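You operate a simulated robot arm through the tools that you are given. There is no shell and no other tool.

The job below is to be done with a simulated two-armed robot. You get a single attempt, and the scene is never put back.

JOB
Turn the brown tester to the nozzle, switch it on, sample it, switch it off.
Fine: one press of the sample key once it shows READY; both testers stay in their slots.

The check looks at the end state, three seconds after you hand in, the way a careful person would. Anything else that was tipped, shoved, dropped, spilled or broken makes it a failure.

ROBOT AND FRAMES
Two 7-joint arms with two-finger grippers on one trunk that stands fixed in place. Base frame: the origin is at the foot of the trunk, x ahead of it, y to its left, z up. Readings come in m, degrees, newtons and seconds.
The left shoulder is at [0.05, 0.191, 1.217], the right one opposite. With the tool pointing down near the work surface each hand reaches from about 0.1 to 0.72 m from the base axis, measured 20 degrees to its own side. Payload 2.69 kg a hand.
Tool frame (each hand has its own): the origin (TCP) lies between the finger pads and is the grasp point; the fingertips stand 0.02 m ahead of it; z points along the fingers, y is the line along which they close. The gripper opens to 0.1 m; its body begins 0.063 m behind the TCP.
Orientation is told as [roll, pitch, yaw] about the base's x, y, z axes, in that order, counted from this pose: with the fingers straight down and closing along the base's y, the tool's x points along the base's -x, its y along +y and its z along -z.

CONTROLS
- The arms move only by the tool step_arm. It takes "left_moves", "right_moves" or both (then of equal length, played together; a hand with none holds still); each is a list of rows, each an object of numbers (a shift or turn left out is 0, a gripper value left out holds the last): "dx", "dy", "dz": the shift along the tool's x, y, z in cm; "ax", "ay", "az": the turn, a rotation vector about the tool's x, y, z in degrees; "gripper": the closure in counts, from 0 (fully open) to 255 (shut). In form: [{"dx": .., "dy": .., "dz": .., "ax": .., "ay": .., "az": .., "gripper": ..}, ...]. A call has 1 to 20 rows; each row shifts and turns the commanded pose from where the row before left it, along the tool's axes as they then stand. A row lasts 0.2 s, in which the tool goes at most 0.05 m and 8.6 degrees; a call with a longer step from one row to the next is refused whole, and so is a gripper value outside its range. A pose out of reach is approached as far as the arm can. The call stops where the force on the tool passes 40 N (or 10 N more than at its start, if that is more) or the arm is blocked; 0.2 s more then pass. Each finger travels about 0.153 m/s and halts on what it meets, pressing with about 21 N; the grip force reading is that of the motor and also rises with nothing between the fingers. The clock runs only during rows and for 0.2 s after the last one: add rows that do not move to give the fingers time. The reply holds the time, the measured pose of the TCP, the force on the tool along the base axes, the opening and the grip force, in the units named above and with some noise, with the torque about the TCP (base axes, N m) and any sound that the robot's microphone picked up, and new pictures: "pictures" is both (left out), scene, wrist or none (wrist: the cameras of the hands that moved).
- Cameras (640 x 400 px; columns grow to the right, rows downward): "scene" is now at [0.1283, 0.0087, 1.3903]; the picture's right is [0.10, -0.99, 0.00], its down [-0.41, -0.04, -0.91] and it looks along [0.91, 0.09, -0.41] (base axes); focal length 270 px, centre (320, 200). "left" rides on the left gripper at [0.07, 0.019, -0.099] in its tool frame; the picture's right is [-0.26, 0.97, 0.00], its down [-0.75, -0.20, -0.63] and it looks along [-0.61, -0.16, 0.78] (tool axes); focal length 230 px, centre (320, 200). "right" rides on the right gripper at [0.07, -0.019, -0.099] in its tool frame; the picture's right is [0.26, 0.97, 0.00], its down [-0.75, 0.20, -0.63] and it looks along [-0.61, 0.16, 0.78] (tool axes); focal length 230 px, centre (320, 200). There is no depth. A picture from a camera that has moved, and an enlarged one, comes with that camera's place and axes in the base frame and with its lens. The place of the scene camera against the robot may be out by one fixed shift of up to 0.018 m in any direction.
- raise_lower(by): slides the trunk up (or, below 0, down) by that many m; the arms and the scene camera ride with it, the base frame stays. It gives what a move gives, with no picture.
- turn_head(pan, tilt): turns the head with the scene camera to pan (to the left, within 80 degrees either way) and tilt (down, from -29 to 69), counted from straight ahead of the robot. It gives what a move gives, and a new picture of the scene camera.
- close_up(camera, box): a new picture of the part [left, top, right, bottom] of that camera's present view, enlarged. It takes no simulated time.
- sign_off(): hands the job in; it is judged then, once.

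Places have to be worked out from the pictures, the camera data and where the tool is seen. Open the grippers and draw the arms clear of the work before you hand the job in, unless the task says otherwise.

The tools are called by a JSON object that holds its "method" and its "body". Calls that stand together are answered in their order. step_arm: Moves the arms, as the interface text tells. Its arguments: {"type":"object","properties":{"left_moves":{"type":"array"},"right_moves":{"type":"array"},"pictures":{"type":"string","enum":["both","scene","wrist","none"]}},"required":[]} The other tools are called the same way: raise_lower (by) moves the trunk up or down; turn_head (pan, tilt) turns the head that bears the scene camera; close_up (camera, box) takes an enlarged picture of a part of a camera's view; sign_off () hands the job in.

At the start:

```text
time: 0.0
left_eef_pos: [0.5639, 0.2188, 1.2208]
left_ee_rot: [0.0, 0.0, 0.1]
left_force: [-0.4, -0.2, -0.3]
left_wrist_torque: [0.03, -0.03, -0.03]
left_grip_width: 0.1
left_grip_force: 0.0
right_eef_pos: [0.4816, -0.1794, 1.311]
right_ee_rot: [0.0, -0.1, 0.0]
right_force: [0.6, -0.2, -0.5]
right_wrist_torque: [0.02, 0.03, -0.01]
right_grip_width: 0.1
right_grip_force: 0.0
trunk travel left (down, up): [-0.275, 0.048]
head pan, tilt (commanded): [5.9, 24.4]
```

scene: 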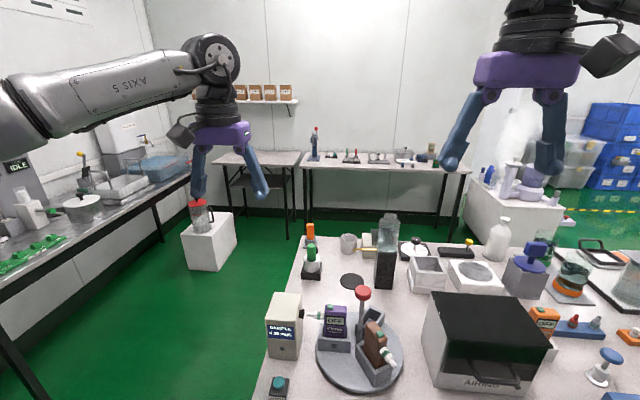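
right: 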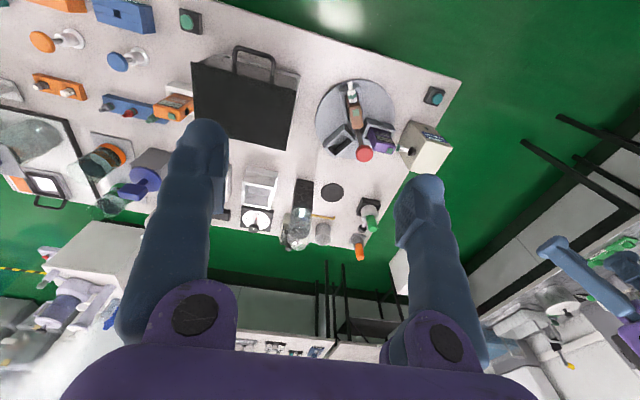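
left: 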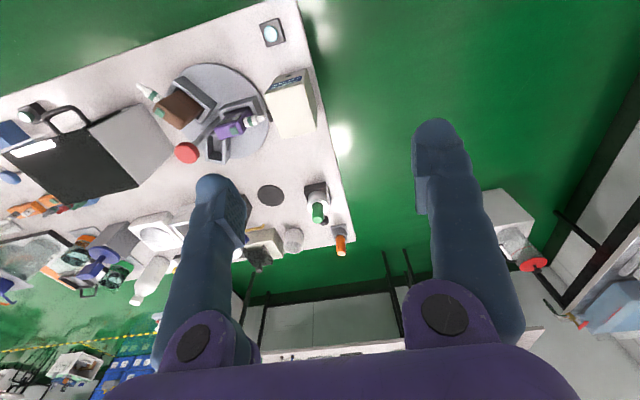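

The turntable with a purple and a brown tester sits at the lower middle of the scene view, with a "SAMPLE" box (nozzle) to its left and a button in front. I'll enlarge these parts before moving anything.

{"method": "close_up", "body": {"camera": "scene", "box": [250, 270, 420, 400]}}

{"method": "close_up", "body": {"camera": "right", "box": [300, 70, 460, 170]}}

{"method": "close_up", "body": {"camera": "left", "box": [120, 10, 330, 180]}}

```text
3.08 times, centred on (335, 335) of scene
camera zoom: at [0.1283, 0.0087, 1.3903], right [0.1, -0.99, 0.0], down [-0.41, -0.04, -0.91], along [0.91, 0.09, -0.41], focal length 831 px, centre (274, -215)
```

zoom: 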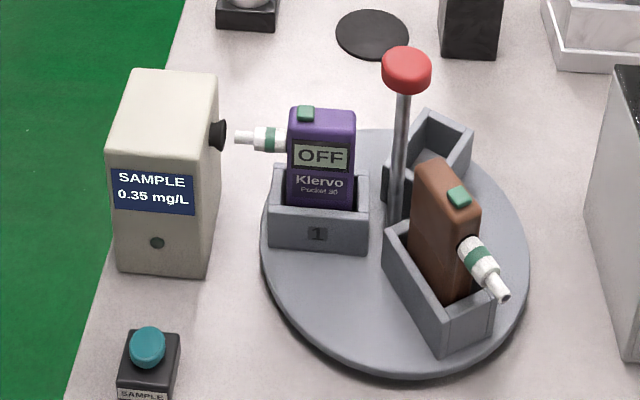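

```text
4.00 times, centred on (380, 120) of right
camera zoom: at [0.4124, -0.1993, 1.409], right [-0.26, 0.97, 0.0], down [0.75, 0.2, 0.63], along [0.61, 0.16, -0.78], focal length 920 px, centre (80, 520)
```

zoom: 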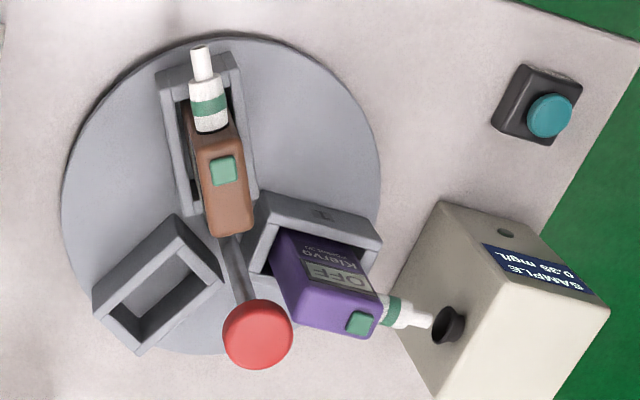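

```text
2.35 times, centred on (225, 95) of left
camera zoom: at [0.4933, 0.237, 1.318], right [0.26, 0.97, 0.0], down [0.75, -0.2, 0.63], along [0.61, -0.16, -0.78], focal length 541 px, centre (544, 447)
```

zoom: 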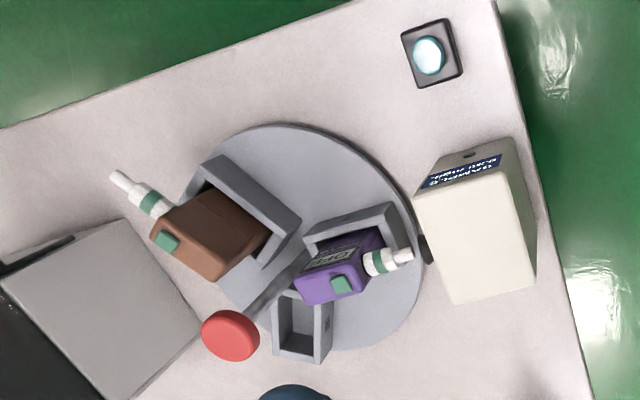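

Triangulating from the two wrist cameras, I put the red spindle knob at about (0.619, -0.043, 0.943). The brown key is near (0.554, -0.081, 0.896), the purple tip near (0.620, 0.089, 0.863), the nozzle near (0.619, 0.101, 0.866) and the teal sample key near (0.499, 0.139, 0.777). So brown needs about 120° clockwise seen from above. I'll tilt the head down for a better view first.

{"method": "turn_head", "body": {"pan": 0, "tilt": 46}}

```text
time: 0.8
left_eef_pos: [0.5645, 0.2185, 1.2202]
left_ee_rot: [0.0, 0.0, 0.2]
left_force: [0.2, -0.3, -0.2]
left_wrist_torque: [0.04, 0.02, 0.04]
left_grip_width: 0.0998
left_grip_force: 0.0
right_eef_pos: [0.4807, -0.1783, 1.3099]
right_ee_rot: [-0.1, -0.2, 0.0]
right_force: [0.0, 0.1, 0.2]
right_wrist_torque: [-0.01, -0.01, -0.02]
right_grip_width: 0.1001
right_grip_force: 0.1
trunk travel left (down, up): [-0.275, 0.048]
head pan, tilt (commanded): [0.0, 46.0]
camera scene: at [0.117, -0.0008, 1.3575], right [0.0, -1.0, 0.0], down [-0.72, 0.0, -0.7], along [0.7, 0.0, -0.72], focal length 270 px, centre (320, 200)
```

scene: 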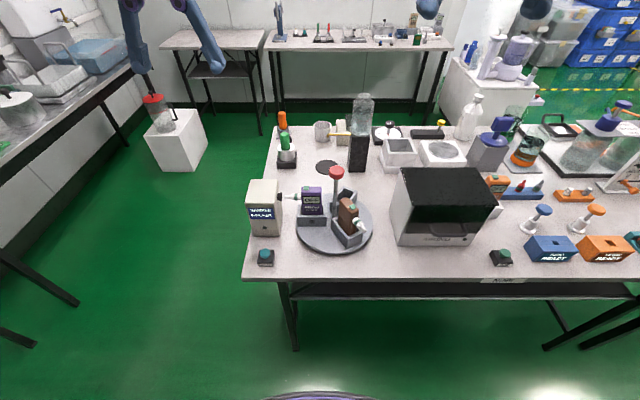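

The view is clear now. I'll enlarge the station and the wider table to read the displays and labels, because there's a second teal key further right.

{"method": "close_up", "body": {"camera": "scene", "box": [240, 155, 400, 275]}}

{"method": "close_up", "body": {"camera": "scene", "box": [460, 150, 640, 285]}}

{"method": "close_up", "body": {"camera": "scene", "box": [245, 175, 315, 270]}}

```text
3.33 times, centred on (320, 215) of scene
camera zoom: at [0.117, -0.0008, 1.3575], right [0.0, -1.0, 0.0], down [-0.72, 0.0, -0.7], along [0.7, 0.0, -0.72], focal length 900 px, centre (320, 150)
```

zoom: 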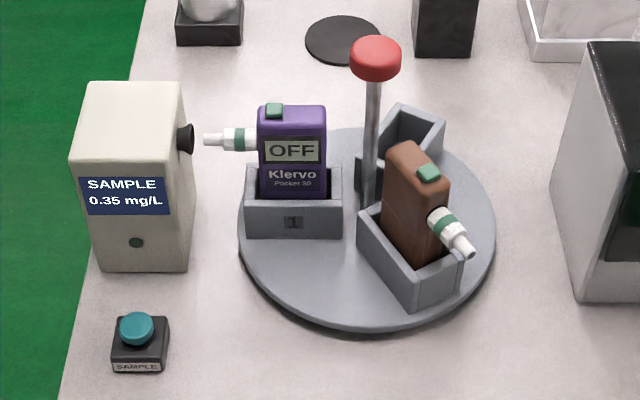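

```text
2.96 times, centred on (550, 218) of scene
camera zoom: at [0.117, -0.0008, 1.3575], right [0.0, -1.0, 0.0], down [-0.72, 0.0, -0.7], along [0.7, 0.0, -0.72], focal length 800 px, centre (-362, 148)
```

zoom: 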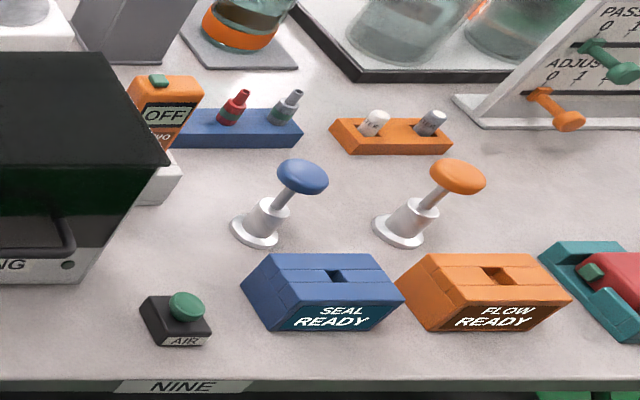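

```text
4.21 times, centred on (280, 222) of scene
camera zoom: at [0.117, -0.0008, 1.3575], right [0.0, -1.0, 0.0], down [-0.72, 0.0, -0.7], along [0.7, 0.0, -0.72], focal length 1137 px, centre (488, 105)
```

zoom: 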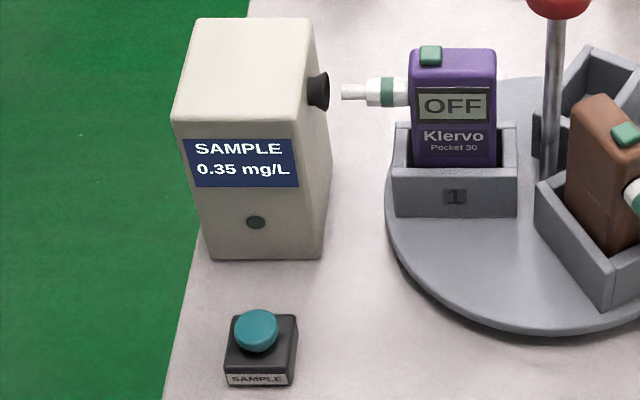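

The teal key near the box is labelled SAMPLE, and the other one is AIR, so I'll leave that alone. I'll move the right hand over the spindle knob, stay well above it, and recheck its position from there.

{"method": "step_arm", "body": {"right_moves": [{"dx": -3.5, "dy": 3.4}, {"dx": -3.5, "dy": 3.4}, {"dx": -3.5, "dy": 3.4}, {"dx": -3.3, "dy": 3.3}, {"dz": 4.5}, {"dz": 4.5}, {"dz": 4.5}, {"dz": 4.0}, {}, {}], "pictures": "both"}}

```text
time: 3.0
left_eef_pos: [0.564, 0.218, 1.2199]
left_ee_rot: [0.0, 0.0, 0.2]
left_force: [0.1, 0.9, 0.4]
left_wrist_torque: [-0.02, 0.0, 0.02]
left_grip_width: 0.1001
left_grip_force: 0.0
right_eef_pos: [0.5936, -0.0287, 1.2837]
right_ee_rot: [-0.2, 0.0, 0.2]
right_force: [0.0, -0.1, -0.4]
right_wrist_torque: [0.01, -0.03, -0.01]
right_grip_width: 0.0997
right_grip_force: 0.0
right hand out of reach, approached as far as the arm can: row 4, 5, 6, 7, 8
trunk travel left (down, up): [-0.275, 0.048]
head pan, tilt (commanded): [0.0, 46.0]
camera scene: at [0.117, -0.0004, 1.3575], right [0.0, -1.0, 0.0], down [-0.72, 0.0, -0.69], along [0.69, 0.0, -0.72], focal length 270 px, centre (320, 200)
camera right: at [0.5241, -0.0484, 1.3837], right [-0.26, 0.97, 0.0], down [0.75, 0.2, 0.63], along [0.61, 0.16, -0.78], focal length 230 px, centre (320, 200)
```

scene: 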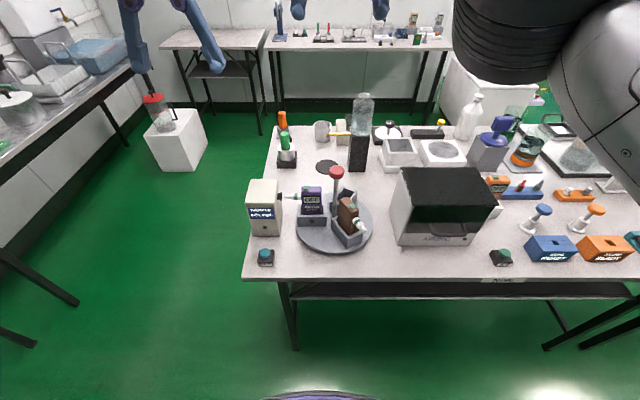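
right: 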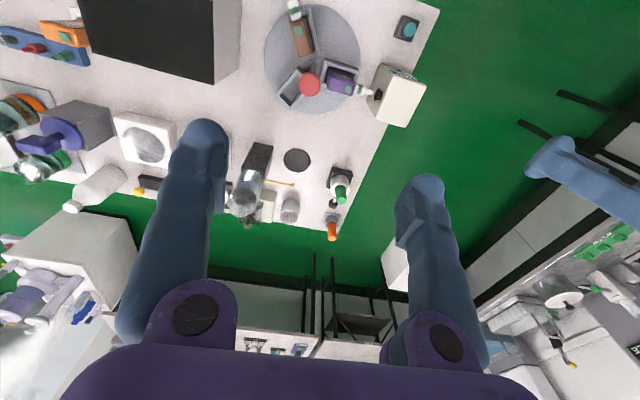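

The right hand stopped short at (0.594, -0.029, 1.284), flagged out of reach while still high up. I'll try going straight down in small steps to see whether the reach opens up lower.

{"method": "step_arm", "body": {"right_moves": [{"dx": 2.0, "dy": -1.0, "dz": 2.0}, {"dz": 3.0}, {"dz": 3.0}, {}], "pictures": "none"}}

```text
time: 4.0
left_eef_pos: [0.5642, 0.2212, 1.2183]
left_ee_rot: [-0.1, -0.1, 0.2]
left_force: [0.0, 0.7, 0.2]
left_wrist_torque: [-0.01, 0.0, 0.0]
left_grip_width: 0.1001
left_grip_force: 0.1
right_eef_pos: [0.5724, -0.0364, 1.2059]
right_ee_rot: [0.1, -0.1, -0.1]
right_force: [-0.4, 0.6, 0.3]
right_wrist_torque: [-0.06, 0.0, 0.01]
right_grip_width: 0.0998
right_grip_force: 0.2
trunk travel left (down, up): [-0.275, 0.048]
head pan, tilt (commanded): [0.0, 46.0]
```

Going down works, and the commanded pose re-anchors where it was clamped. I'll carry on down to about z 1.07 and then shift forward over the knob.

{"method": "step_arm", "body": {"right_moves": [{"dz": 4.5}, {"dz": 4.5}, {"dz": 4.0}, {"dx": -2.3, "dy": -0.3}, {"dx": -2.3, "dy": -0.2}, {}, {}], "pictures": "both"}}

```text
time: 5.7
left_eef_pos: [0.5645, 0.2187, 1.2191]
left_ee_rot: [0.0, 0.0, 0.1]
left_force: [-0.2, 0.4, 0.2]
left_wrist_torque: [-0.02, 0.02, -0.01]
left_grip_width: 0.1001
left_grip_force: 0.0
right_eef_pos: [0.6187, -0.0411, 1.0762]
right_ee_rot: [0.0, 0.1, 0.0]
right_force: [0.6, -0.6, -0.8]
right_wrist_torque: [-0.01, 0.05, 0.0]
right_grip_width: 0.1001
right_grip_force: 0.1
trunk travel left (down, up): [-0.275, 0.048]
head pan, tilt (commanded): [0.0, 46.0]
camera scene: at [0.1172, -0.0007, 1.3574], right [0.0, -1.0, 0.0], down [-0.72, 0.0, -0.69], along [0.69, 0.0, -0.72], focal length 270 px, centre (320, 200)
camera right: at [0.5497, -0.0627, 1.1742], right [-0.26, 0.97, 0.0], down [0.75, 0.2, 0.63], along [0.61, 0.16, -0.78], focal length 230 px, centre (320, 200)
```

scene: 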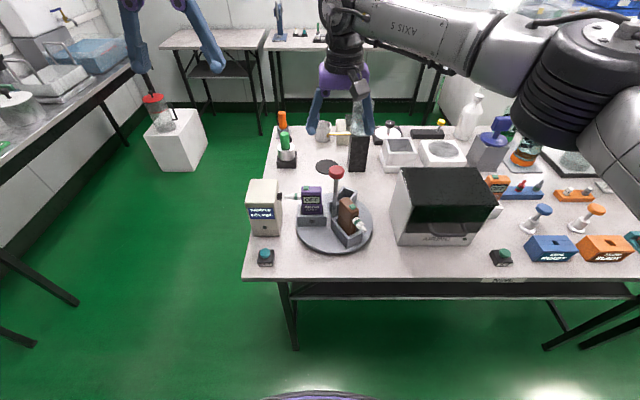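
right: 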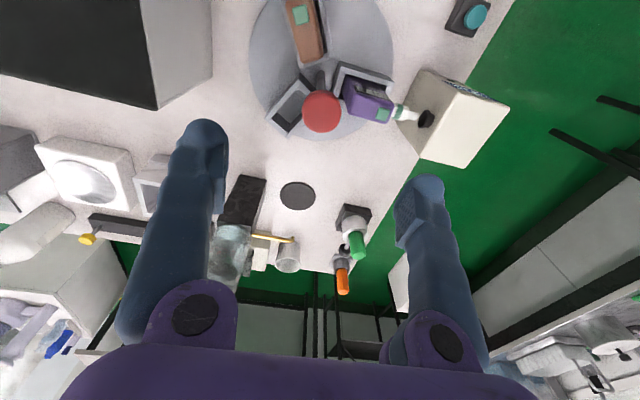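

From the right wrist picture the knob is at about (0.622, -0.043), under 4 mm from the hand in the plane. I'll pre-turn the gripper to yaw +60 so the disc can take its 120° clockwise in one sweep.

{"method": "step_arm", "body": {"right_moves": [{"dx": -0.2, "dy": -0.2, "az": -7.5}, {"az": -7.5}, {"az": -7.5}, {"az": -7.5}, {"az": -7.5}, {"az": -7.5}, {"az": -7.5}, {"az": -7.5}, {}, {}], "pictures": "both"}}

```text
time: 7.8
left_eef_pos: [0.565, 0.2183, 1.2201]
left_ee_rot: [0.0, 0.1, 0.1]
left_force: [-0.4, 0.2, 0.7]
left_wrist_torque: [-0.01, 0.03, 0.06]
left_grip_width: 0.0999
left_grip_force: 0.0
right_eef_pos: [0.6185, -0.0447, 1.075]
right_ee_rot: [0.1, -0.1, 37.4]
right_force: [0.3, 0.0, 0.2]
right_wrist_torque: [0.03, 0.0, 0.0]
right_grip_width: 0.1
right_grip_force: 0.0
right hand out of reach, approached as far as the arm can: row 6, 7, 8
trunk travel left (down, up): [-0.275, 0.048]
head pan, tilt (commanded): [0.0, 46.0]
camera scene: at [0.117, -0.0008, 1.3575], right [0.0, -1.0, 0.0], down [-0.72, 0.0, -0.69], along [0.69, 0.0, -0.72], focal length 270 px, centre (320, 200)
camera right: at [0.5756, -0.1037, 1.1736], right [-0.79, 0.61, 0.0], down [0.47, 0.61, 0.63], along [0.39, 0.5, -0.78], focal length 230 px, centre (320, 200)
```

scene: 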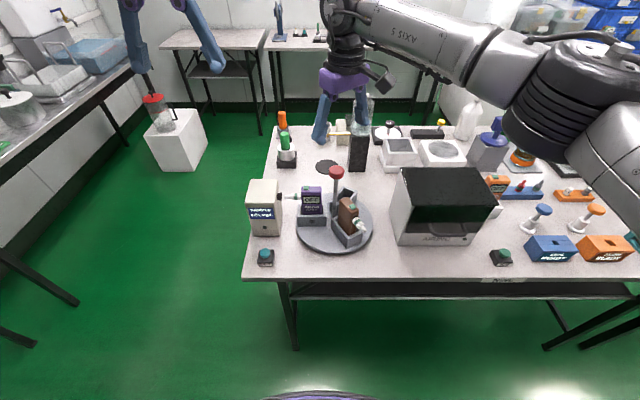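
right: 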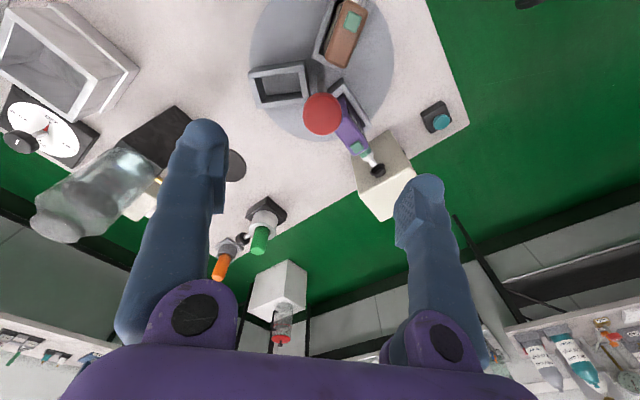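

The wrist stops at yaw +37.4, so I'll start the sweep there. The knob sits at about (0.622, -0.042). I'll trim the offset and lower with the fingers open around it, in two stages.

{"method": "step_arm", "body": {"right_moves": [{"dx": -0.4, "dz": 3.5}, {"dz": 3.5}, {"dz": 2.0}, {}, {}], "pictures": "both"}}

```text
time: 9.1
left_eef_pos: [0.5631, 0.2188, 1.2196]
left_ee_rot: [0.0, 0.1, 0.2]
left_force: [0.9, 0.2, 1.3]
left_wrist_torque: [0.01, 0.0, -0.01]
left_grip_width: 0.1
left_grip_force: 0.0
right_eef_pos: [0.6202, -0.0444, 1.0074]
right_ee_rot: [0.0, -0.2, 37.4]
right_force: [-0.7, 0.0, 0.3]
right_wrist_torque: [0.0, -0.01, 0.04]
right_grip_width: 0.1001
right_grip_force: 0.1
right hand out of reach, approached as far as the arm can: row 1
trunk travel left (down, up): [-0.275, 0.048]
head pan, tilt (commanded): [0.0, 46.0]
camera scene: at [0.117, -0.0008, 1.3575], right [0.0, -1.0, 0.0], down [-0.72, 0.0, -0.69], along [0.69, 0.0, -0.72], focal length 270 px, centre (320, 200)
camera right: at [0.5779, -0.1037, 1.1068], right [-0.79, 0.61, 0.0], down [0.47, 0.61, 0.63], along [0.39, 0.5, -0.78], focal length 230 px, centre (320, 200)
```

scene: 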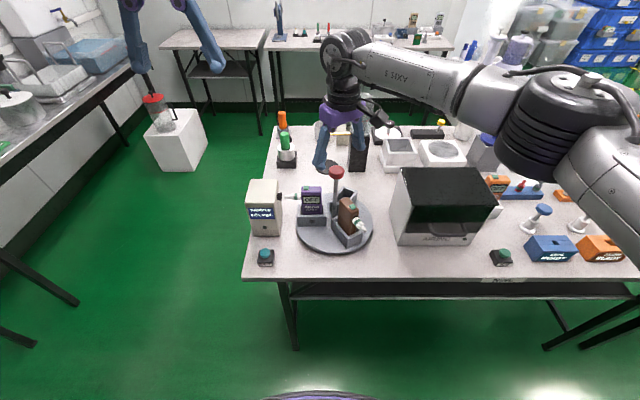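
right: 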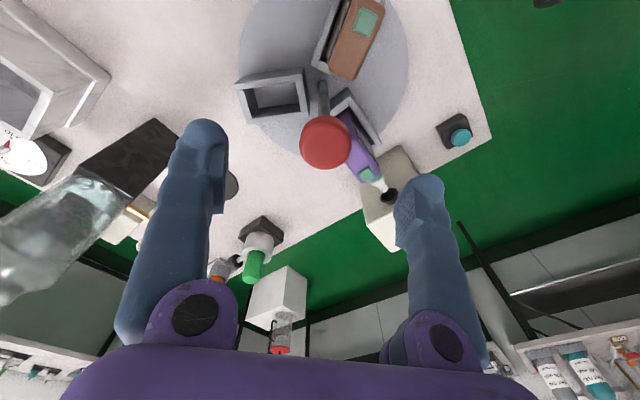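

Descent is clean and the knob is centred between the open fingers. I'll go down the last 6.5 cm to knob height, then look before closing.

{"method": "step_arm", "body": {"right_moves": [{"dz": 3.0}, {"dz": 2.0}, {"dz": 1.4, "dx": -0.2}, {}, {}], "pictures": "both"}}

{"method": "close_up", "body": {"camera": "scene", "box": [250, 120, 410, 260]}}

```text
time: 10.2
left_eef_pos: [0.5649, 0.2192, 1.2191]
left_ee_rot: [0.0, 0.0, 0.0]
left_force: [-0.3, -0.5, -0.4]
left_wrist_torque: [0.02, 0.0, 0.01]
left_grip_width: 0.1002
left_grip_force: 0.1
right_eef_pos: [0.6187, -0.0448, 0.9514]
right_ee_rot: [-0.1, -0.2, 37.3]
right_force: [-0.4, -0.1, -0.3]
right_wrist_torque: [0.0, -0.03, 0.0]
right_grip_width: 0.1002
right_grip_force: 0.1
right hand out of reach, approached as far as the arm can: row 3
trunk travel left (down, up): [-0.275, 0.048]
head pan, tilt (commanded): [0.0, 46.0]
camera scene: at [0.117, -0.0008, 1.3575], right [0.0, -1.0, 0.0], down [-0.72, 0.0, -0.69], along [0.69, 0.0, -0.72], focal length 270 px, centre (320, 200)
camera right: at [0.576, -0.1041, 1.0497], right [-0.79, 0.61, 0.0], down [0.47, 0.61, 0.63], along [0.39, 0.5, -0.78], focal length 230 px, centre (320, 200)
```

scene: 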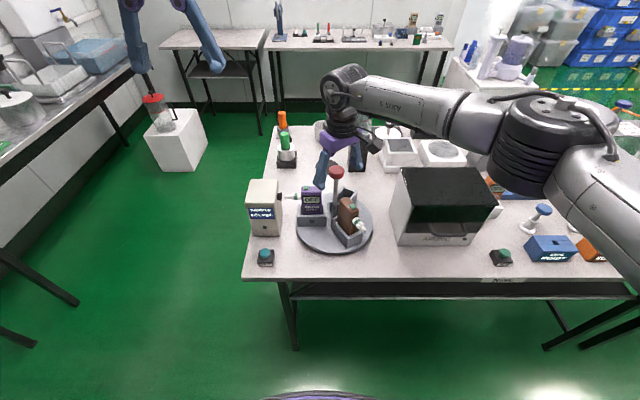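
right: 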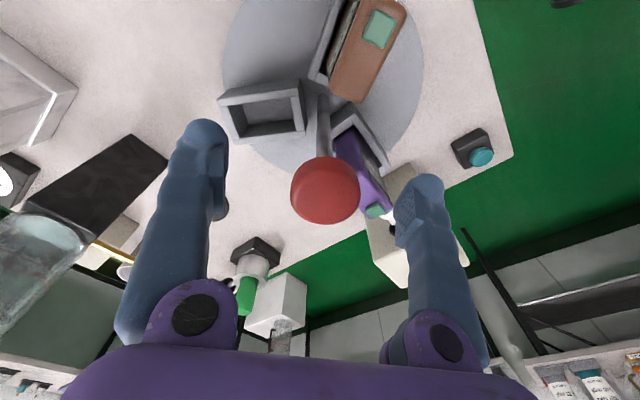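

```text
2.86 times, centred on (330, 190) of scene
camera zoom: at [0.117, -0.0008, 1.3575], right [0.0, -1.0, 0.0], down [-0.72, 0.0, -0.69], along [0.69, 0.0, -0.72], focal length 772 px, centre (291, 229)
```

zoom: 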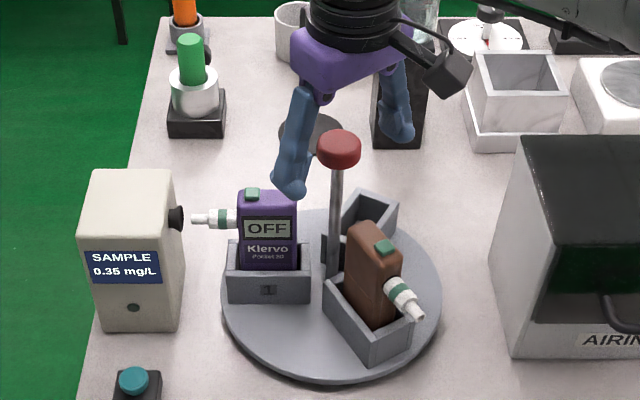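

The fingers straddle the knob, and I estimate it at (0.622, -0.041, 0.944) against the TCP at (0.619, -0.045, 0.951). I'll back 3° off the wrist limit, trim about 5 mm toward the knob, lower 7 mm and then close on it.

{"method": "step_arm", "body": {"right_moves": [{"az": 3.0}, {"dx": -0.45, "dy": 0.1}, {"dz": 0.7}, {}, {"gripper": 255}, {"gripper": 255}, {"gripper": 255}, {"gripper": 255}], "pictures": "both"}}

{"method": "close_up", "body": {"camera": "scene", "box": [250, 120, 410, 260]}}

```text
time: 12.1
left_eef_pos: [0.5637, 0.2193, 1.2198]
left_ee_rot: [-0.2, 0.0, 0.1]
left_force: [0.0, -1.0, 0.2]
left_wrist_torque: [-0.02, 0.0, 0.0]
left_grip_width: 0.1
left_grip_force: 0.0
right_eef_pos: [0.6215, -0.0399, 0.9419]
right_ee_rot: [0.0, 0.0, 34.7]
right_force: [-15.6, 16.4, -9.7]
right_wrist_torque: [0.3, -0.29, -0.03]
right_grip_width: 0.0306
right_grip_force: 44.7
trunk travel left (down, up): [-0.275, 0.048]
head pan, tilt (commanded): [0.0, 46.0]
camera scene: at [0.1164, 0.0009, 1.3574], right [0.0, -1.0, 0.0], down [-0.72, 0.0, -0.69], along [0.7, 0.0, -0.72], focal length 270 px, centre (320, 200)
camera right: at [0.5759, -0.0959, 1.0422], right [-0.76, 0.65, 0.0], down [0.5, 0.59, 0.63], along [0.41, 0.48, -0.78], focal length 230 px, centre (320, 200)
```

scene: 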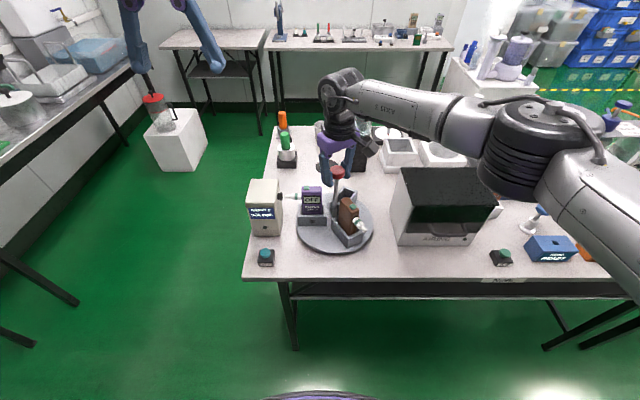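
right: 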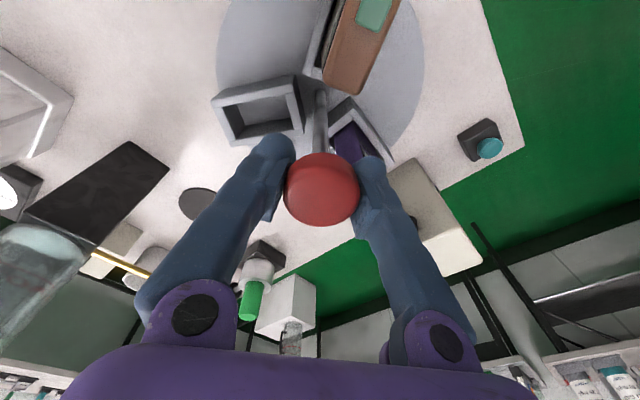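

```text
2.86 times, centred on (330, 190) of scene
camera zoom: at [0.1164, 0.0009, 1.3574], right [0.0, -1.0, 0.0], down [-0.72, 0.0, -0.69], along [0.7, 0.0, -0.72], focal length 772 px, centre (291, 229)
```

zoom: 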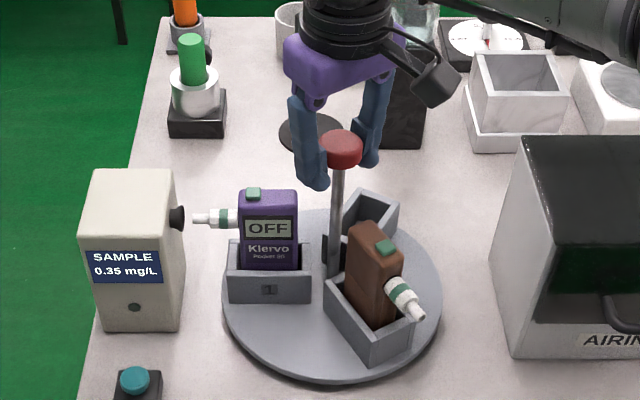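

The fingers closed on the knob at width 0.031, but there's about 22 N of side load along tool +y, so the knob is a bit off-centre in the grip. I'll look closer before turning.

{"method": "close_up", "body": {"camera": "right", "box": [230, 100, 430, 260]}}

{"method": "close_up", "body": {"camera": "scene", "box": [300, 120, 380, 180]}}

{"method": "close_up", "body": {"camera": "left", "box": [100, 20, 330, 200]}}

```text
2.50 times, centred on (330, 180) of right
camera zoom: at [0.5759, -0.0959, 1.0422], right [-0.76, 0.65, 0.0], down [0.5, 0.59, 0.63], along [0.41, 0.48, -0.78], focal length 575 px, centre (295, 250)
```

zoom: 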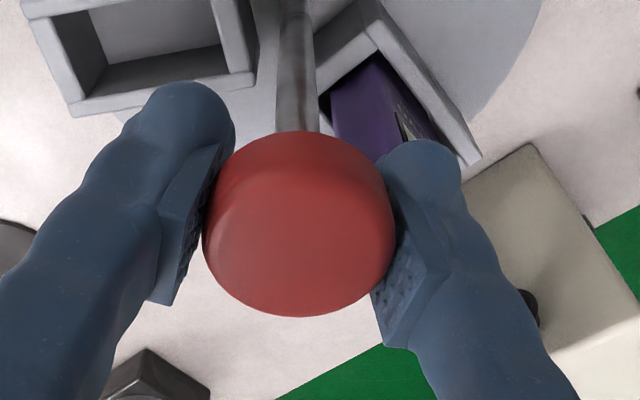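

```text
6.67 times, centred on (340, 150) of scene
camera zoom: at [0.1164, 0.0009, 1.3574], right [0.0, -1.0, 0.0], down [-0.72, 0.0, -0.69], along [0.7, 0.0, -0.72], focal length 1801 px, centre (187, 533)
```

zoom: 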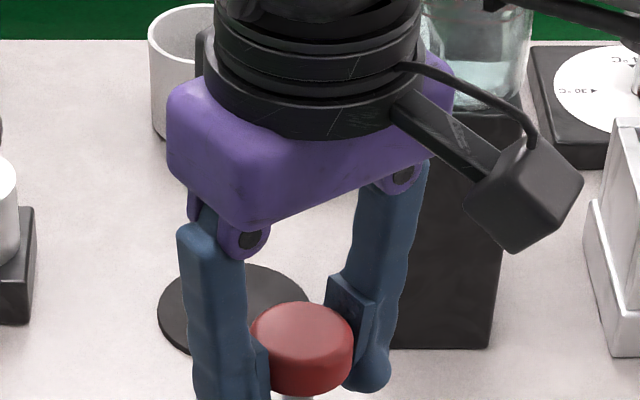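

```text
2.22 times, centred on (215, 110) of left
camera zoom: at [0.4927, 0.2387, 1.3178], right [0.26, 0.97, 0.0], down [0.75, -0.2, 0.63], along [0.61, -0.16, -0.78], focal length 511 px, centre (553, 400)
```

zoom: 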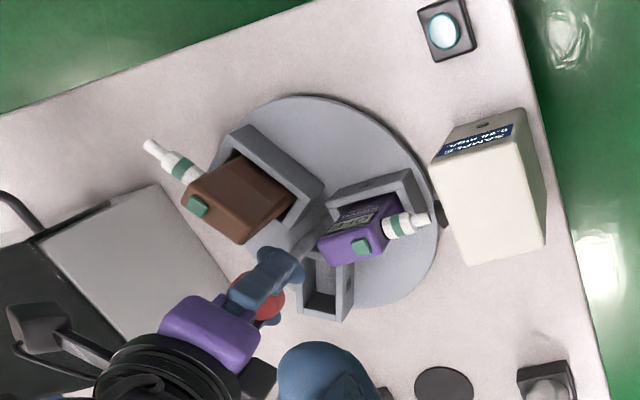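

The grip on the knob looks sound. I'll ease the side load by shifting 2 mm toward tool +y and then turn 8° clockwise as a test.

{"method": "step_arm", "body": {"right_moves": [{"dy": 0.2}, {}, {"az": 4.0}, {"az": 4.0}, {}], "pictures": "both"}}

{"method": "close_up", "body": {"camera": "scene", "box": [250, 120, 410, 260]}}

```text
time: 13.2
left_eef_pos: [0.5639, 0.2198, 1.2195]
left_ee_rot: [0.0, -0.1, 0.1]
left_force: [-0.5, -0.2, -0.4]
left_wrist_torque: [0.01, 0.0, 0.03]
left_grip_width: 0.0999
left_grip_force: 0.0
right_eef_pos: [0.6222, -0.0378, 0.9428]
right_ee_rot: [-0.1, -0.1, 26.3]
right_force: [-16.8, 6.5, -13.3]
right_wrist_torque: [-0.16, 0.11, -0.07]
right_grip_width: 0.031
right_grip_force: 45.2
trunk travel left (down, up): [-0.275, 0.048]
head pan, tilt (commanded): [0.0, 46.0]
camera scene: at [0.1167, -0.0001, 1.3575], right [0.0, -1.0, 0.0], down [-0.72, 0.0, -0.69], along [0.69, 0.0, -0.72], focal length 270 px, centre (320, 200)
camera right: at [0.5686, -0.0885, 1.0423], right [-0.66, 0.75, 0.0], down [0.58, 0.51, 0.63], along [0.47, 0.41, -0.78], focal length 230 px, centre (320, 200)
```

scene: 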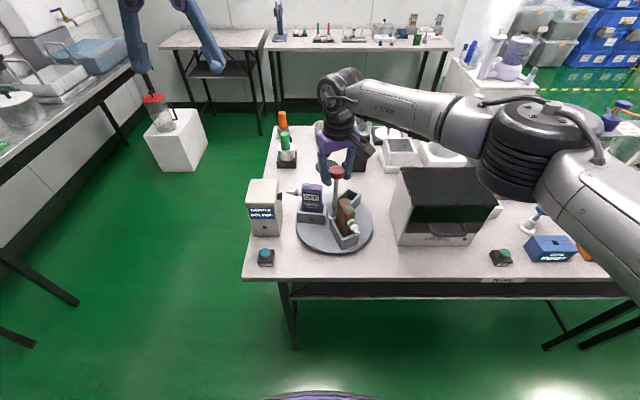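
right: 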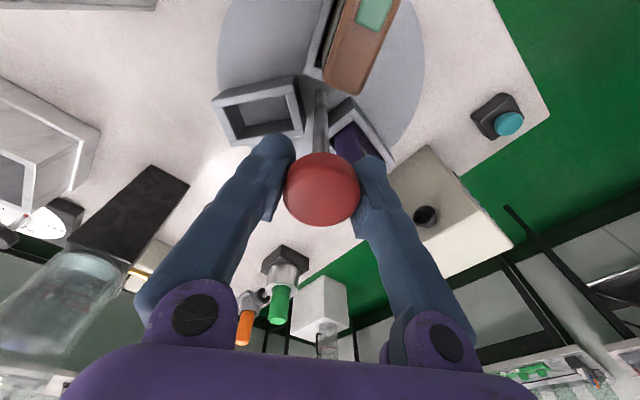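

```text
2.86 times, centred on (330, 190) of scene
camera zoom: at [0.1167, -0.0001, 1.3575], right [0.0, -1.0, 0.0], down [-0.72, 0.0, -0.69], along [0.69, 0.0, -0.72], focal length 772 px, centre (291, 229)
```

zoom: 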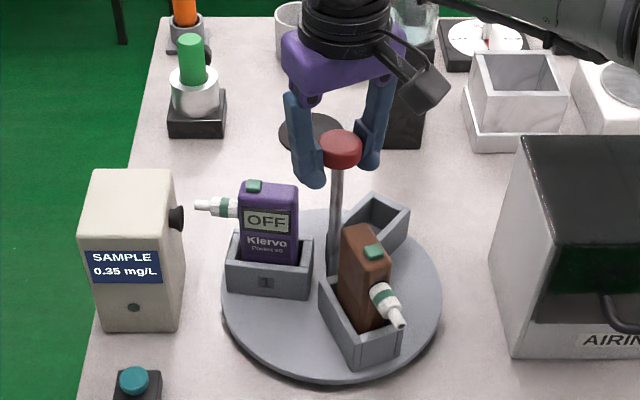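

The disc turns with the knob. There's still about 17 N toward -x and 13 N downward, so I'll trim the hand about 3 mm in -x and 2 mm down, then keep turning in small rows.

{"method": "step_arm", "body": {"right_moves": [{"dx": 0.2, "dy": 0.2, "dz": 0.2}, {}, {"az": 6.0}, {"az": 6.0}, {}], "pictures": "none"}}

```text
time: 14.4
left_eef_pos: [0.5652, 0.219, 1.2202]
left_ee_rot: [0.0, 0.0, 0.1]
left_force: [0.8, 0.3, 0.9]
left_wrist_torque: [-0.01, 0.0, 0.02]
left_grip_width: 0.0997
left_grip_force: 0.0
right_eef_pos: [0.6225, -0.039, 0.9424]
right_ee_rot: [0.0, -0.6, 14.2]
right_force: [12.3, 1.3, 10.5]
right_wrist_torque: [-0.1, -0.11, 0.0]
right_grip_width: 0.0307
right_grip_force: 45.2
trunk travel left (down, up): [-0.275, 0.048]
head pan, tilt (commanded): [0.0, 46.0]
```

The readings are now small and have changed sign, so the hand was only about 1 mm off centre. I'll trim back and carry on clockwise about 42°, watching the forces.

{"method": "step_arm", "body": {"right_moves": [{"dx": -0.12, "dz": -0.1}, {"az": 7.0}, {"az": 7.0}, {"az": 7.0}, {"az": 7.0}, {"az": 7.0}, {"az": 7.0}, {}], "pictures": "scene"}}

```text
time: 16.2
left_eef_pos: [0.5643, 0.217, 1.2193]
left_ee_rot: [0.1, -0.1, 0.1]
left_force: [-0.4, 0.8, 0.5]
left_wrist_torque: [-0.02, 0.01, 0.06]
left_grip_width: 0.1002
left_grip_force: 0.0
right_eef_pos: [0.6216, -0.0405, 0.9436]
right_ee_rot: [-0.1, -0.1, -27.7]
right_force: [12.4, -14.7, 6.5]
right_wrist_torque: [-0.12, -0.06, -0.03]
right_grip_width: 0.0307
right_grip_force: 44.8
trunk travel left (down, up): [-0.275, 0.048]
head pan, tilt (commanded): [0.0, 46.0]
camera scene: at [0.1176, -0.0023, 1.3574], right [0.0, -1.0, 0.0], down [-0.72, 0.0, -0.69], along [0.69, 0.0, -0.72], focal length 270 px, centre (320, 200)
```

scene: 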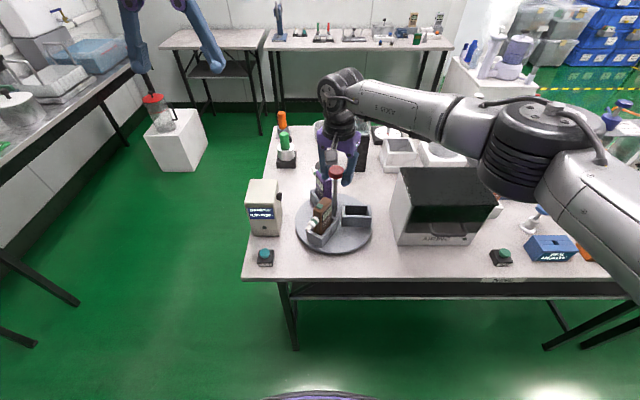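

Turned about 62° so far and the tester stays seated. Correcting about 1.5 mm of off-centre and going on another 42° or so.

{"method": "step_arm", "body": {"right_moves": [{"dx": -0.14, "dy": -0.06, "dz": -0.05}, {"az": 7.0}, {"az": 7.0}, {"az": 7.0}, {"az": 7.0}, {"az": 7.0}, {"az": 7.0}, {}], "pictures": "scene"}}

{"method": "close_up", "body": {"camera": "scene", "box": [250, 120, 410, 260]}}

```text
time: 18.1
left_eef_pos: [0.5624, 0.217, 1.2212]
left_ee_rot: [0.1, 0.0, 0.1]
left_force: [-0.1, 0.0, -1.1]
left_wrist_torque: [-0.01, 0.0, -0.04]
left_grip_width: 0.0999
left_grip_force: 0.1
right_eef_pos: [0.6212, -0.0411, 0.9424]
right_ee_rot: [-0.2, 0.2, -69.7]
right_force: [-16.2, -22.1, -9.1]
right_wrist_torque: [0.37, -0.14, -0.05]
right_grip_width: 0.0308
right_grip_force: 44.7
trunk travel left (down, up): [-0.275, 0.048]
head pan, tilt (commanded): [0.0, 46.0]
camera scene: at [0.116, -0.0035, 1.3575], right [0.0, -1.0, 0.0], down [-0.72, 0.0, -0.7], along [0.7, 0.0, -0.72], focal length 270 px, centre (320, 200)
```

scene: 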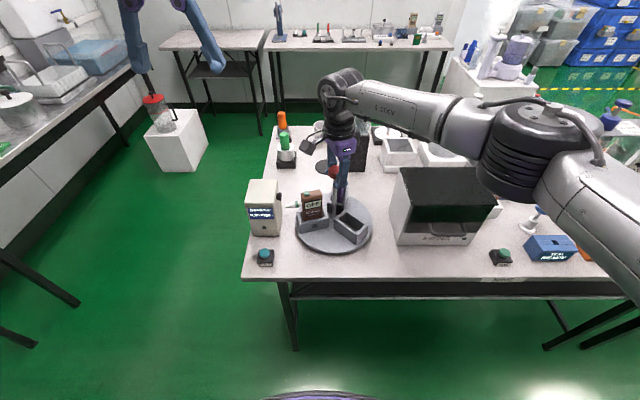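

```text
2.86 times, centred on (330, 190) of scene
camera zoom: at [0.116, -0.0035, 1.3575], right [0.0, -1.0, 0.0], down [-0.72, 0.0, -0.7], along [0.7, 0.0, -0.72], focal length 772 px, centre (291, 229)
```

zoom: 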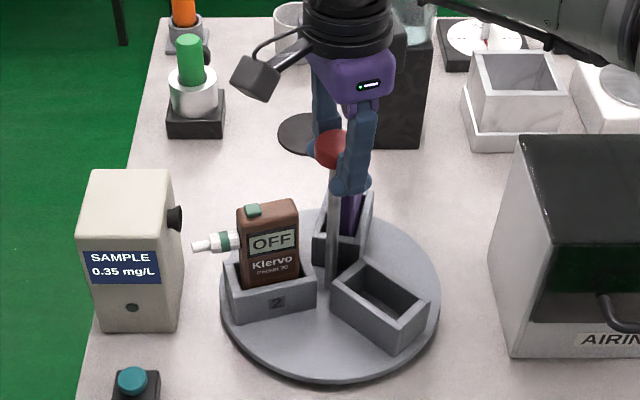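

Brown is nearly there, about 105° turned, in slot 2 and reading OFF. I'll trim the off-centre load and turn about 13° more, then compare it with the nozzle.

{"method": "step_arm", "body": {"right_moves": [{"dx": -0.12, "dy": -0.15, "dz": 0.08}, {}, {"az": 5.0}, {"az": 4.0}, {"az": 4.0}, {}], "pictures": "both"}}

{"method": "close_up", "body": {"camera": "scene", "box": [240, 155, 400, 275]}}

{"method": "close_up", "body": {"camera": "left", "box": [120, 10, 330, 180]}}

```text
time: 19.4
left_eef_pos: [0.5636, 0.2179, 1.2202]
left_ee_rot: [0.1, 0.0, 0.0]
left_force: [0.0, -0.3, -0.7]
left_wrist_torque: [-0.01, 0.01, -0.02]
left_grip_width: 0.0999
left_grip_force: 0.1
right_eef_pos: [0.6195, -0.0429, 0.9436]
right_ee_rot: [-0.1, 0.0, -82.7]
right_force: [-17.8, -11.1, -9.5]
right_wrist_torque: [0.12, -0.01, -0.04]
right_grip_width: 0.0305
right_grip_force: 44.6
trunk travel left (down, up): [-0.275, 0.048]
head pan, tilt (commanded): [0.0, 46.0]
camera scene: at [0.1161, -0.0022, 1.3576], right [0.0, -1.0, 0.0], down [-0.72, 0.0, -0.7], along [0.7, 0.0, -0.72], focal length 270 px, centre (320, 200)
camera right: at [0.5937, 0.0225, 1.042], right [0.93, 0.38, 0.0], down [0.29, -0.72, 0.63], along [0.24, -0.58, -0.78], focal length 230 px, centre (320, 200)
```

scene: 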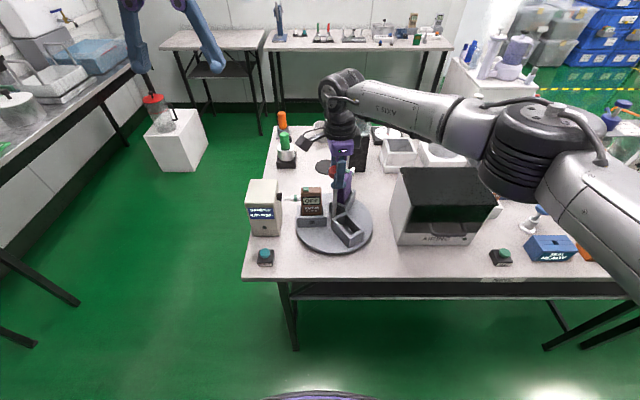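
right: 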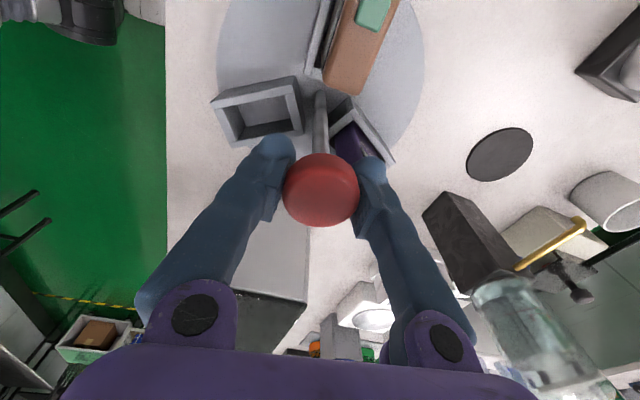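

```text
3.33 times, centred on (320, 215) of scene
camera zoom: at [0.1161, -0.0022, 1.3576], right [0.0, -1.0, 0.0], down [-0.72, 0.0, -0.7], along [0.7, 0.0, -0.72], focal length 900 px, centre (320, 150)
```

zoom: 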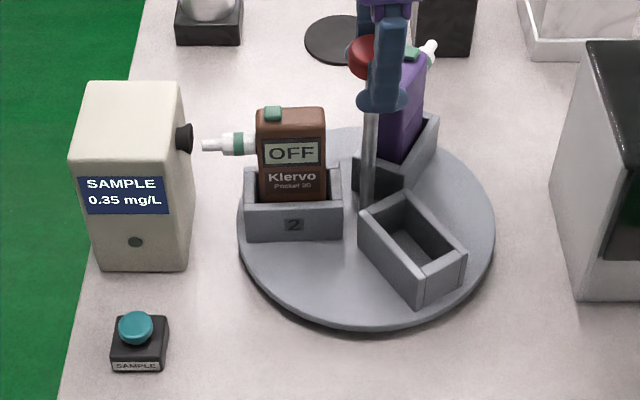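

```text
2.35 times, centred on (225, 95) of left
camera zoom: at [0.4924, 0.2356, 1.3187], right [0.26, 0.97, 0.0], down [0.75, -0.2, 0.63], along [0.61, -0.16, -0.78], focal length 541 px, centre (544, 447)
```

zoom: 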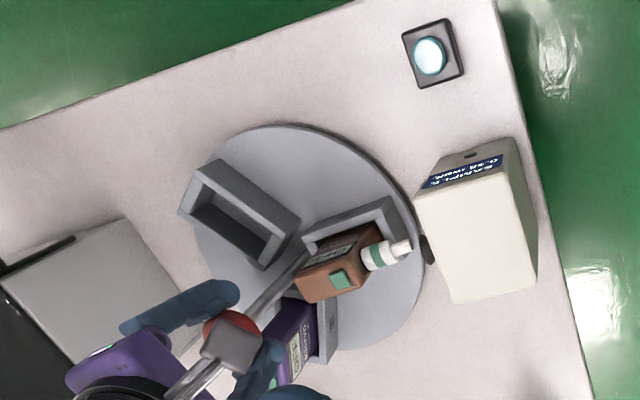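

Brown now faces the nozzle and is about 2.5° short of where purple started: the tip sits 5 px lower than purple's did. I'll trim the load and turn the last 2.6°.

{"method": "step_arm", "body": {"right_moves": [{"dx": -0.08, "dy": -0.17, "dz": 0.08}, {}, {"az": 2.6}, {}, {}], "pictures": "scene"}}

{"method": "close_up", "body": {"camera": "scene", "box": [240, 155, 400, 275]}}

{"method": "close_up", "body": {"camera": "scene", "box": [245, 175, 315, 270]}}

{"method": "close_up", "body": {"camera": "left", "box": [120, 10, 330, 180]}}

```text
time: 20.6
left_eef_pos: [0.5638, 0.2188, 1.2207]
left_ee_rot: [0.0, -0.1, 0.1]
left_force: [-0.2, 0.6, -0.7]
left_wrist_torque: [0.0, -0.06, -0.02]
left_grip_width: 0.1001
left_grip_force: 0.1
right_eef_pos: [0.6211, -0.0418, 0.944]
right_ee_rot: [0.4, 0.2, -85.3]
right_force: [-0.2, -1.5, 3.0]
right_wrist_torque: [0.01, -0.13, -0.02]
right_grip_width: 0.0309
right_grip_force: 44.9
trunk travel left (down, up): [-0.275, 0.048]
head pan, tilt (commanded): [0.0, 46.0]
camera scene: at [0.1167, -0.001, 1.3576], right [0.0, -1.0, 0.0], down [-0.72, 0.0, -0.69], along [0.69, 0.0, -0.72], focal length 270 px, centre (320, 200)
```

scene: 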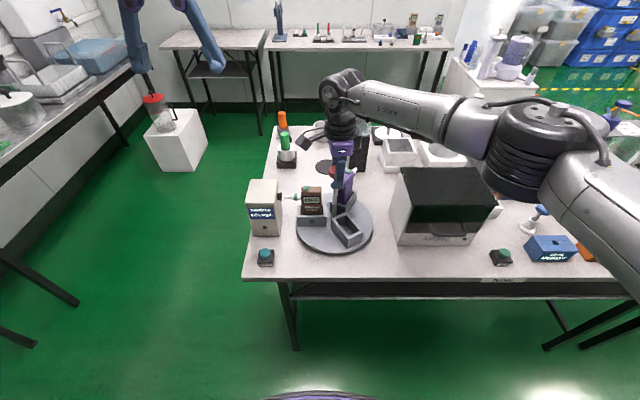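

```text
3.33 times, centred on (320, 215) of scene
camera zoom: at [0.1167, -0.001, 1.3576], right [0.0, -1.0, 0.0], down [-0.72, 0.0, -0.69], along [0.69, 0.0, -0.72], focal length 900 px, centre (320, 150)
```

zoom: 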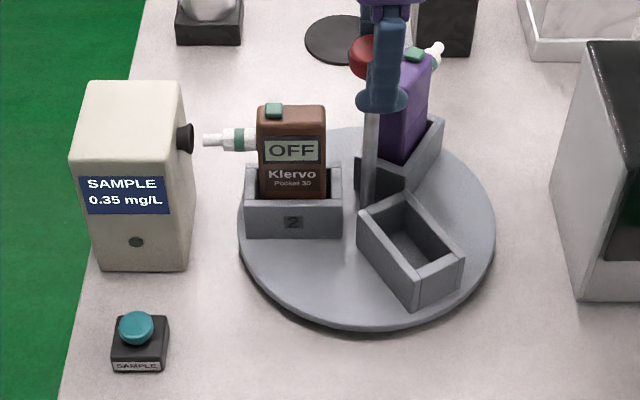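

```text
4.21 times, centred on (280, 222) of scene
camera zoom: at [0.1167, -0.001, 1.3576], right [0.0, -1.0, 0.0], down [-0.72, 0.0, -0.69], along [0.69, 0.0, -0.72], focal length 1137 px, centre (488, 105)
```

zoom: 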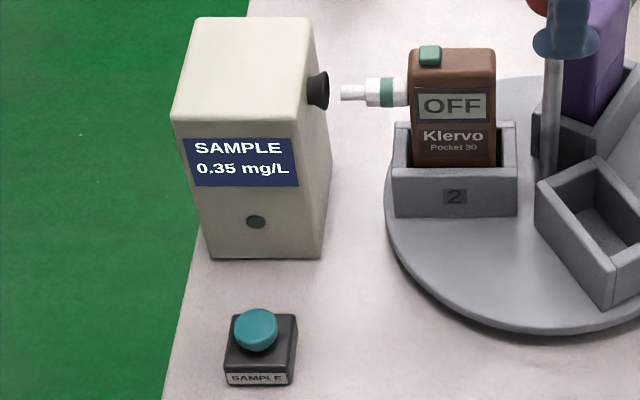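

```text
2.35 times, centred on (225, 95) of left
camera zoom: at [0.4929, 0.2368, 1.3183], right [0.26, 0.97, 0.0], down [0.75, -0.2, 0.63], along [0.61, -0.16, -0.78], focal length 541 px, centre (544, 447)
```

zoom: 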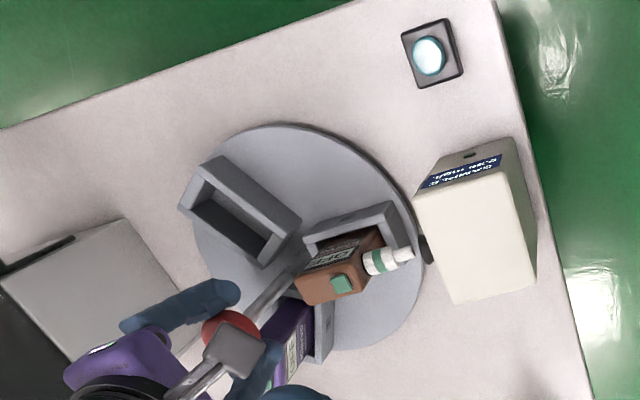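

Brown now matches purple's original position exactly and the load is near zero. I'll open the fingers, rise straight up off the knob, and check that the disc stayed put.

{"method": "step_arm", "body": {"right_moves": [{"gripper": 70}, {"gripper": 70}, {"gripper": 70}, {"dz": -1.0}, {"dz": -3.0}, {"dz": -4.0}, {"dz": -4.0}, {"dz": -3.0}, {}], "pictures": "both"}}

{"method": "close_up", "body": {"camera": "scene", "box": [240, 155, 400, 275]}}

```text
time: 22.6
left_eef_pos: [0.5639, 0.2184, 1.2199]
left_ee_rot: [0.0, 0.0, 0.1]
left_force: [0.5, -0.2, 0.1]
left_wrist_torque: [0.01, 0.02, -0.02]
left_grip_width: 0.0999
left_grip_force: 0.1
right_eef_pos: [0.6198, -0.0428, 1.0905]
right_ee_rot: [0.0, 0.0, -85.1]
right_force: [0.0, 0.5, -0.4]
right_wrist_torque: [0.0, 0.01, 0.02]
right_grip_width: 0.0726
right_grip_force: 0.0
trunk travel left (down, up): [-0.275, 0.048]
head pan, tilt (commanded): [0.0, 46.0]
camera scene: at [0.1172, -0.0009, 1.3574], right [0.0, -1.0, 0.0], down [-0.72, 0.0, -0.69], along [0.69, 0.0, -0.72], focal length 270 px, centre (320, 200)
camera right: at [0.5963, 0.0226, 1.1903], right [0.94, 0.34, 0.0], down [0.26, -0.73, 0.63], along [0.21, -0.59, -0.78], focal length 230 px, centre (320, 200)
```

scene: 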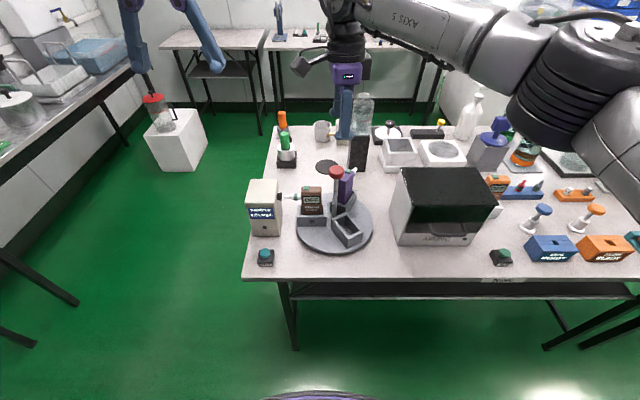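
right: 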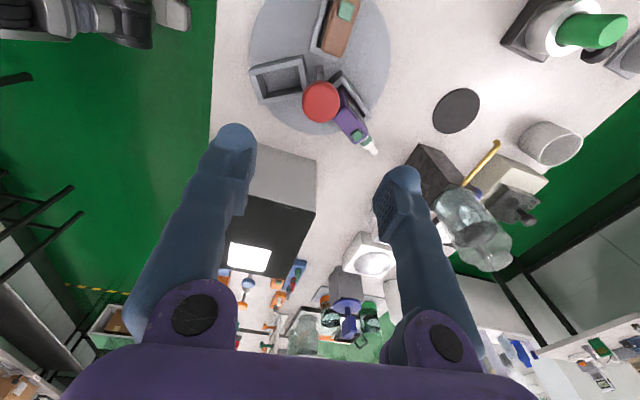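

```text
3.33 times, centred on (320, 215) of scene
camera zoom: at [0.1172, -0.0009, 1.3574], right [0.0, -1.0, 0.0], down [-0.72, 0.0, -0.69], along [0.69, 0.0, -0.72], focal length 900 px, centre (320, 150)
```

zoom: 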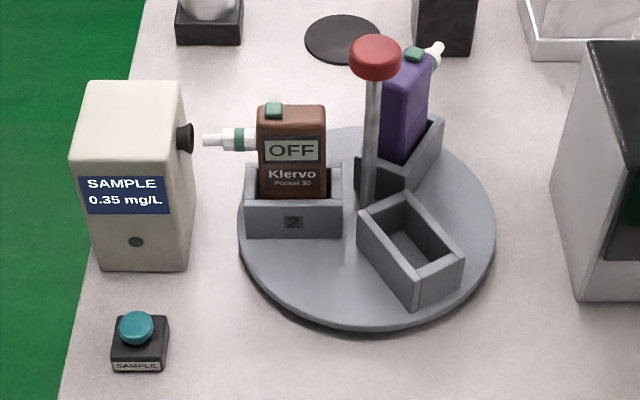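

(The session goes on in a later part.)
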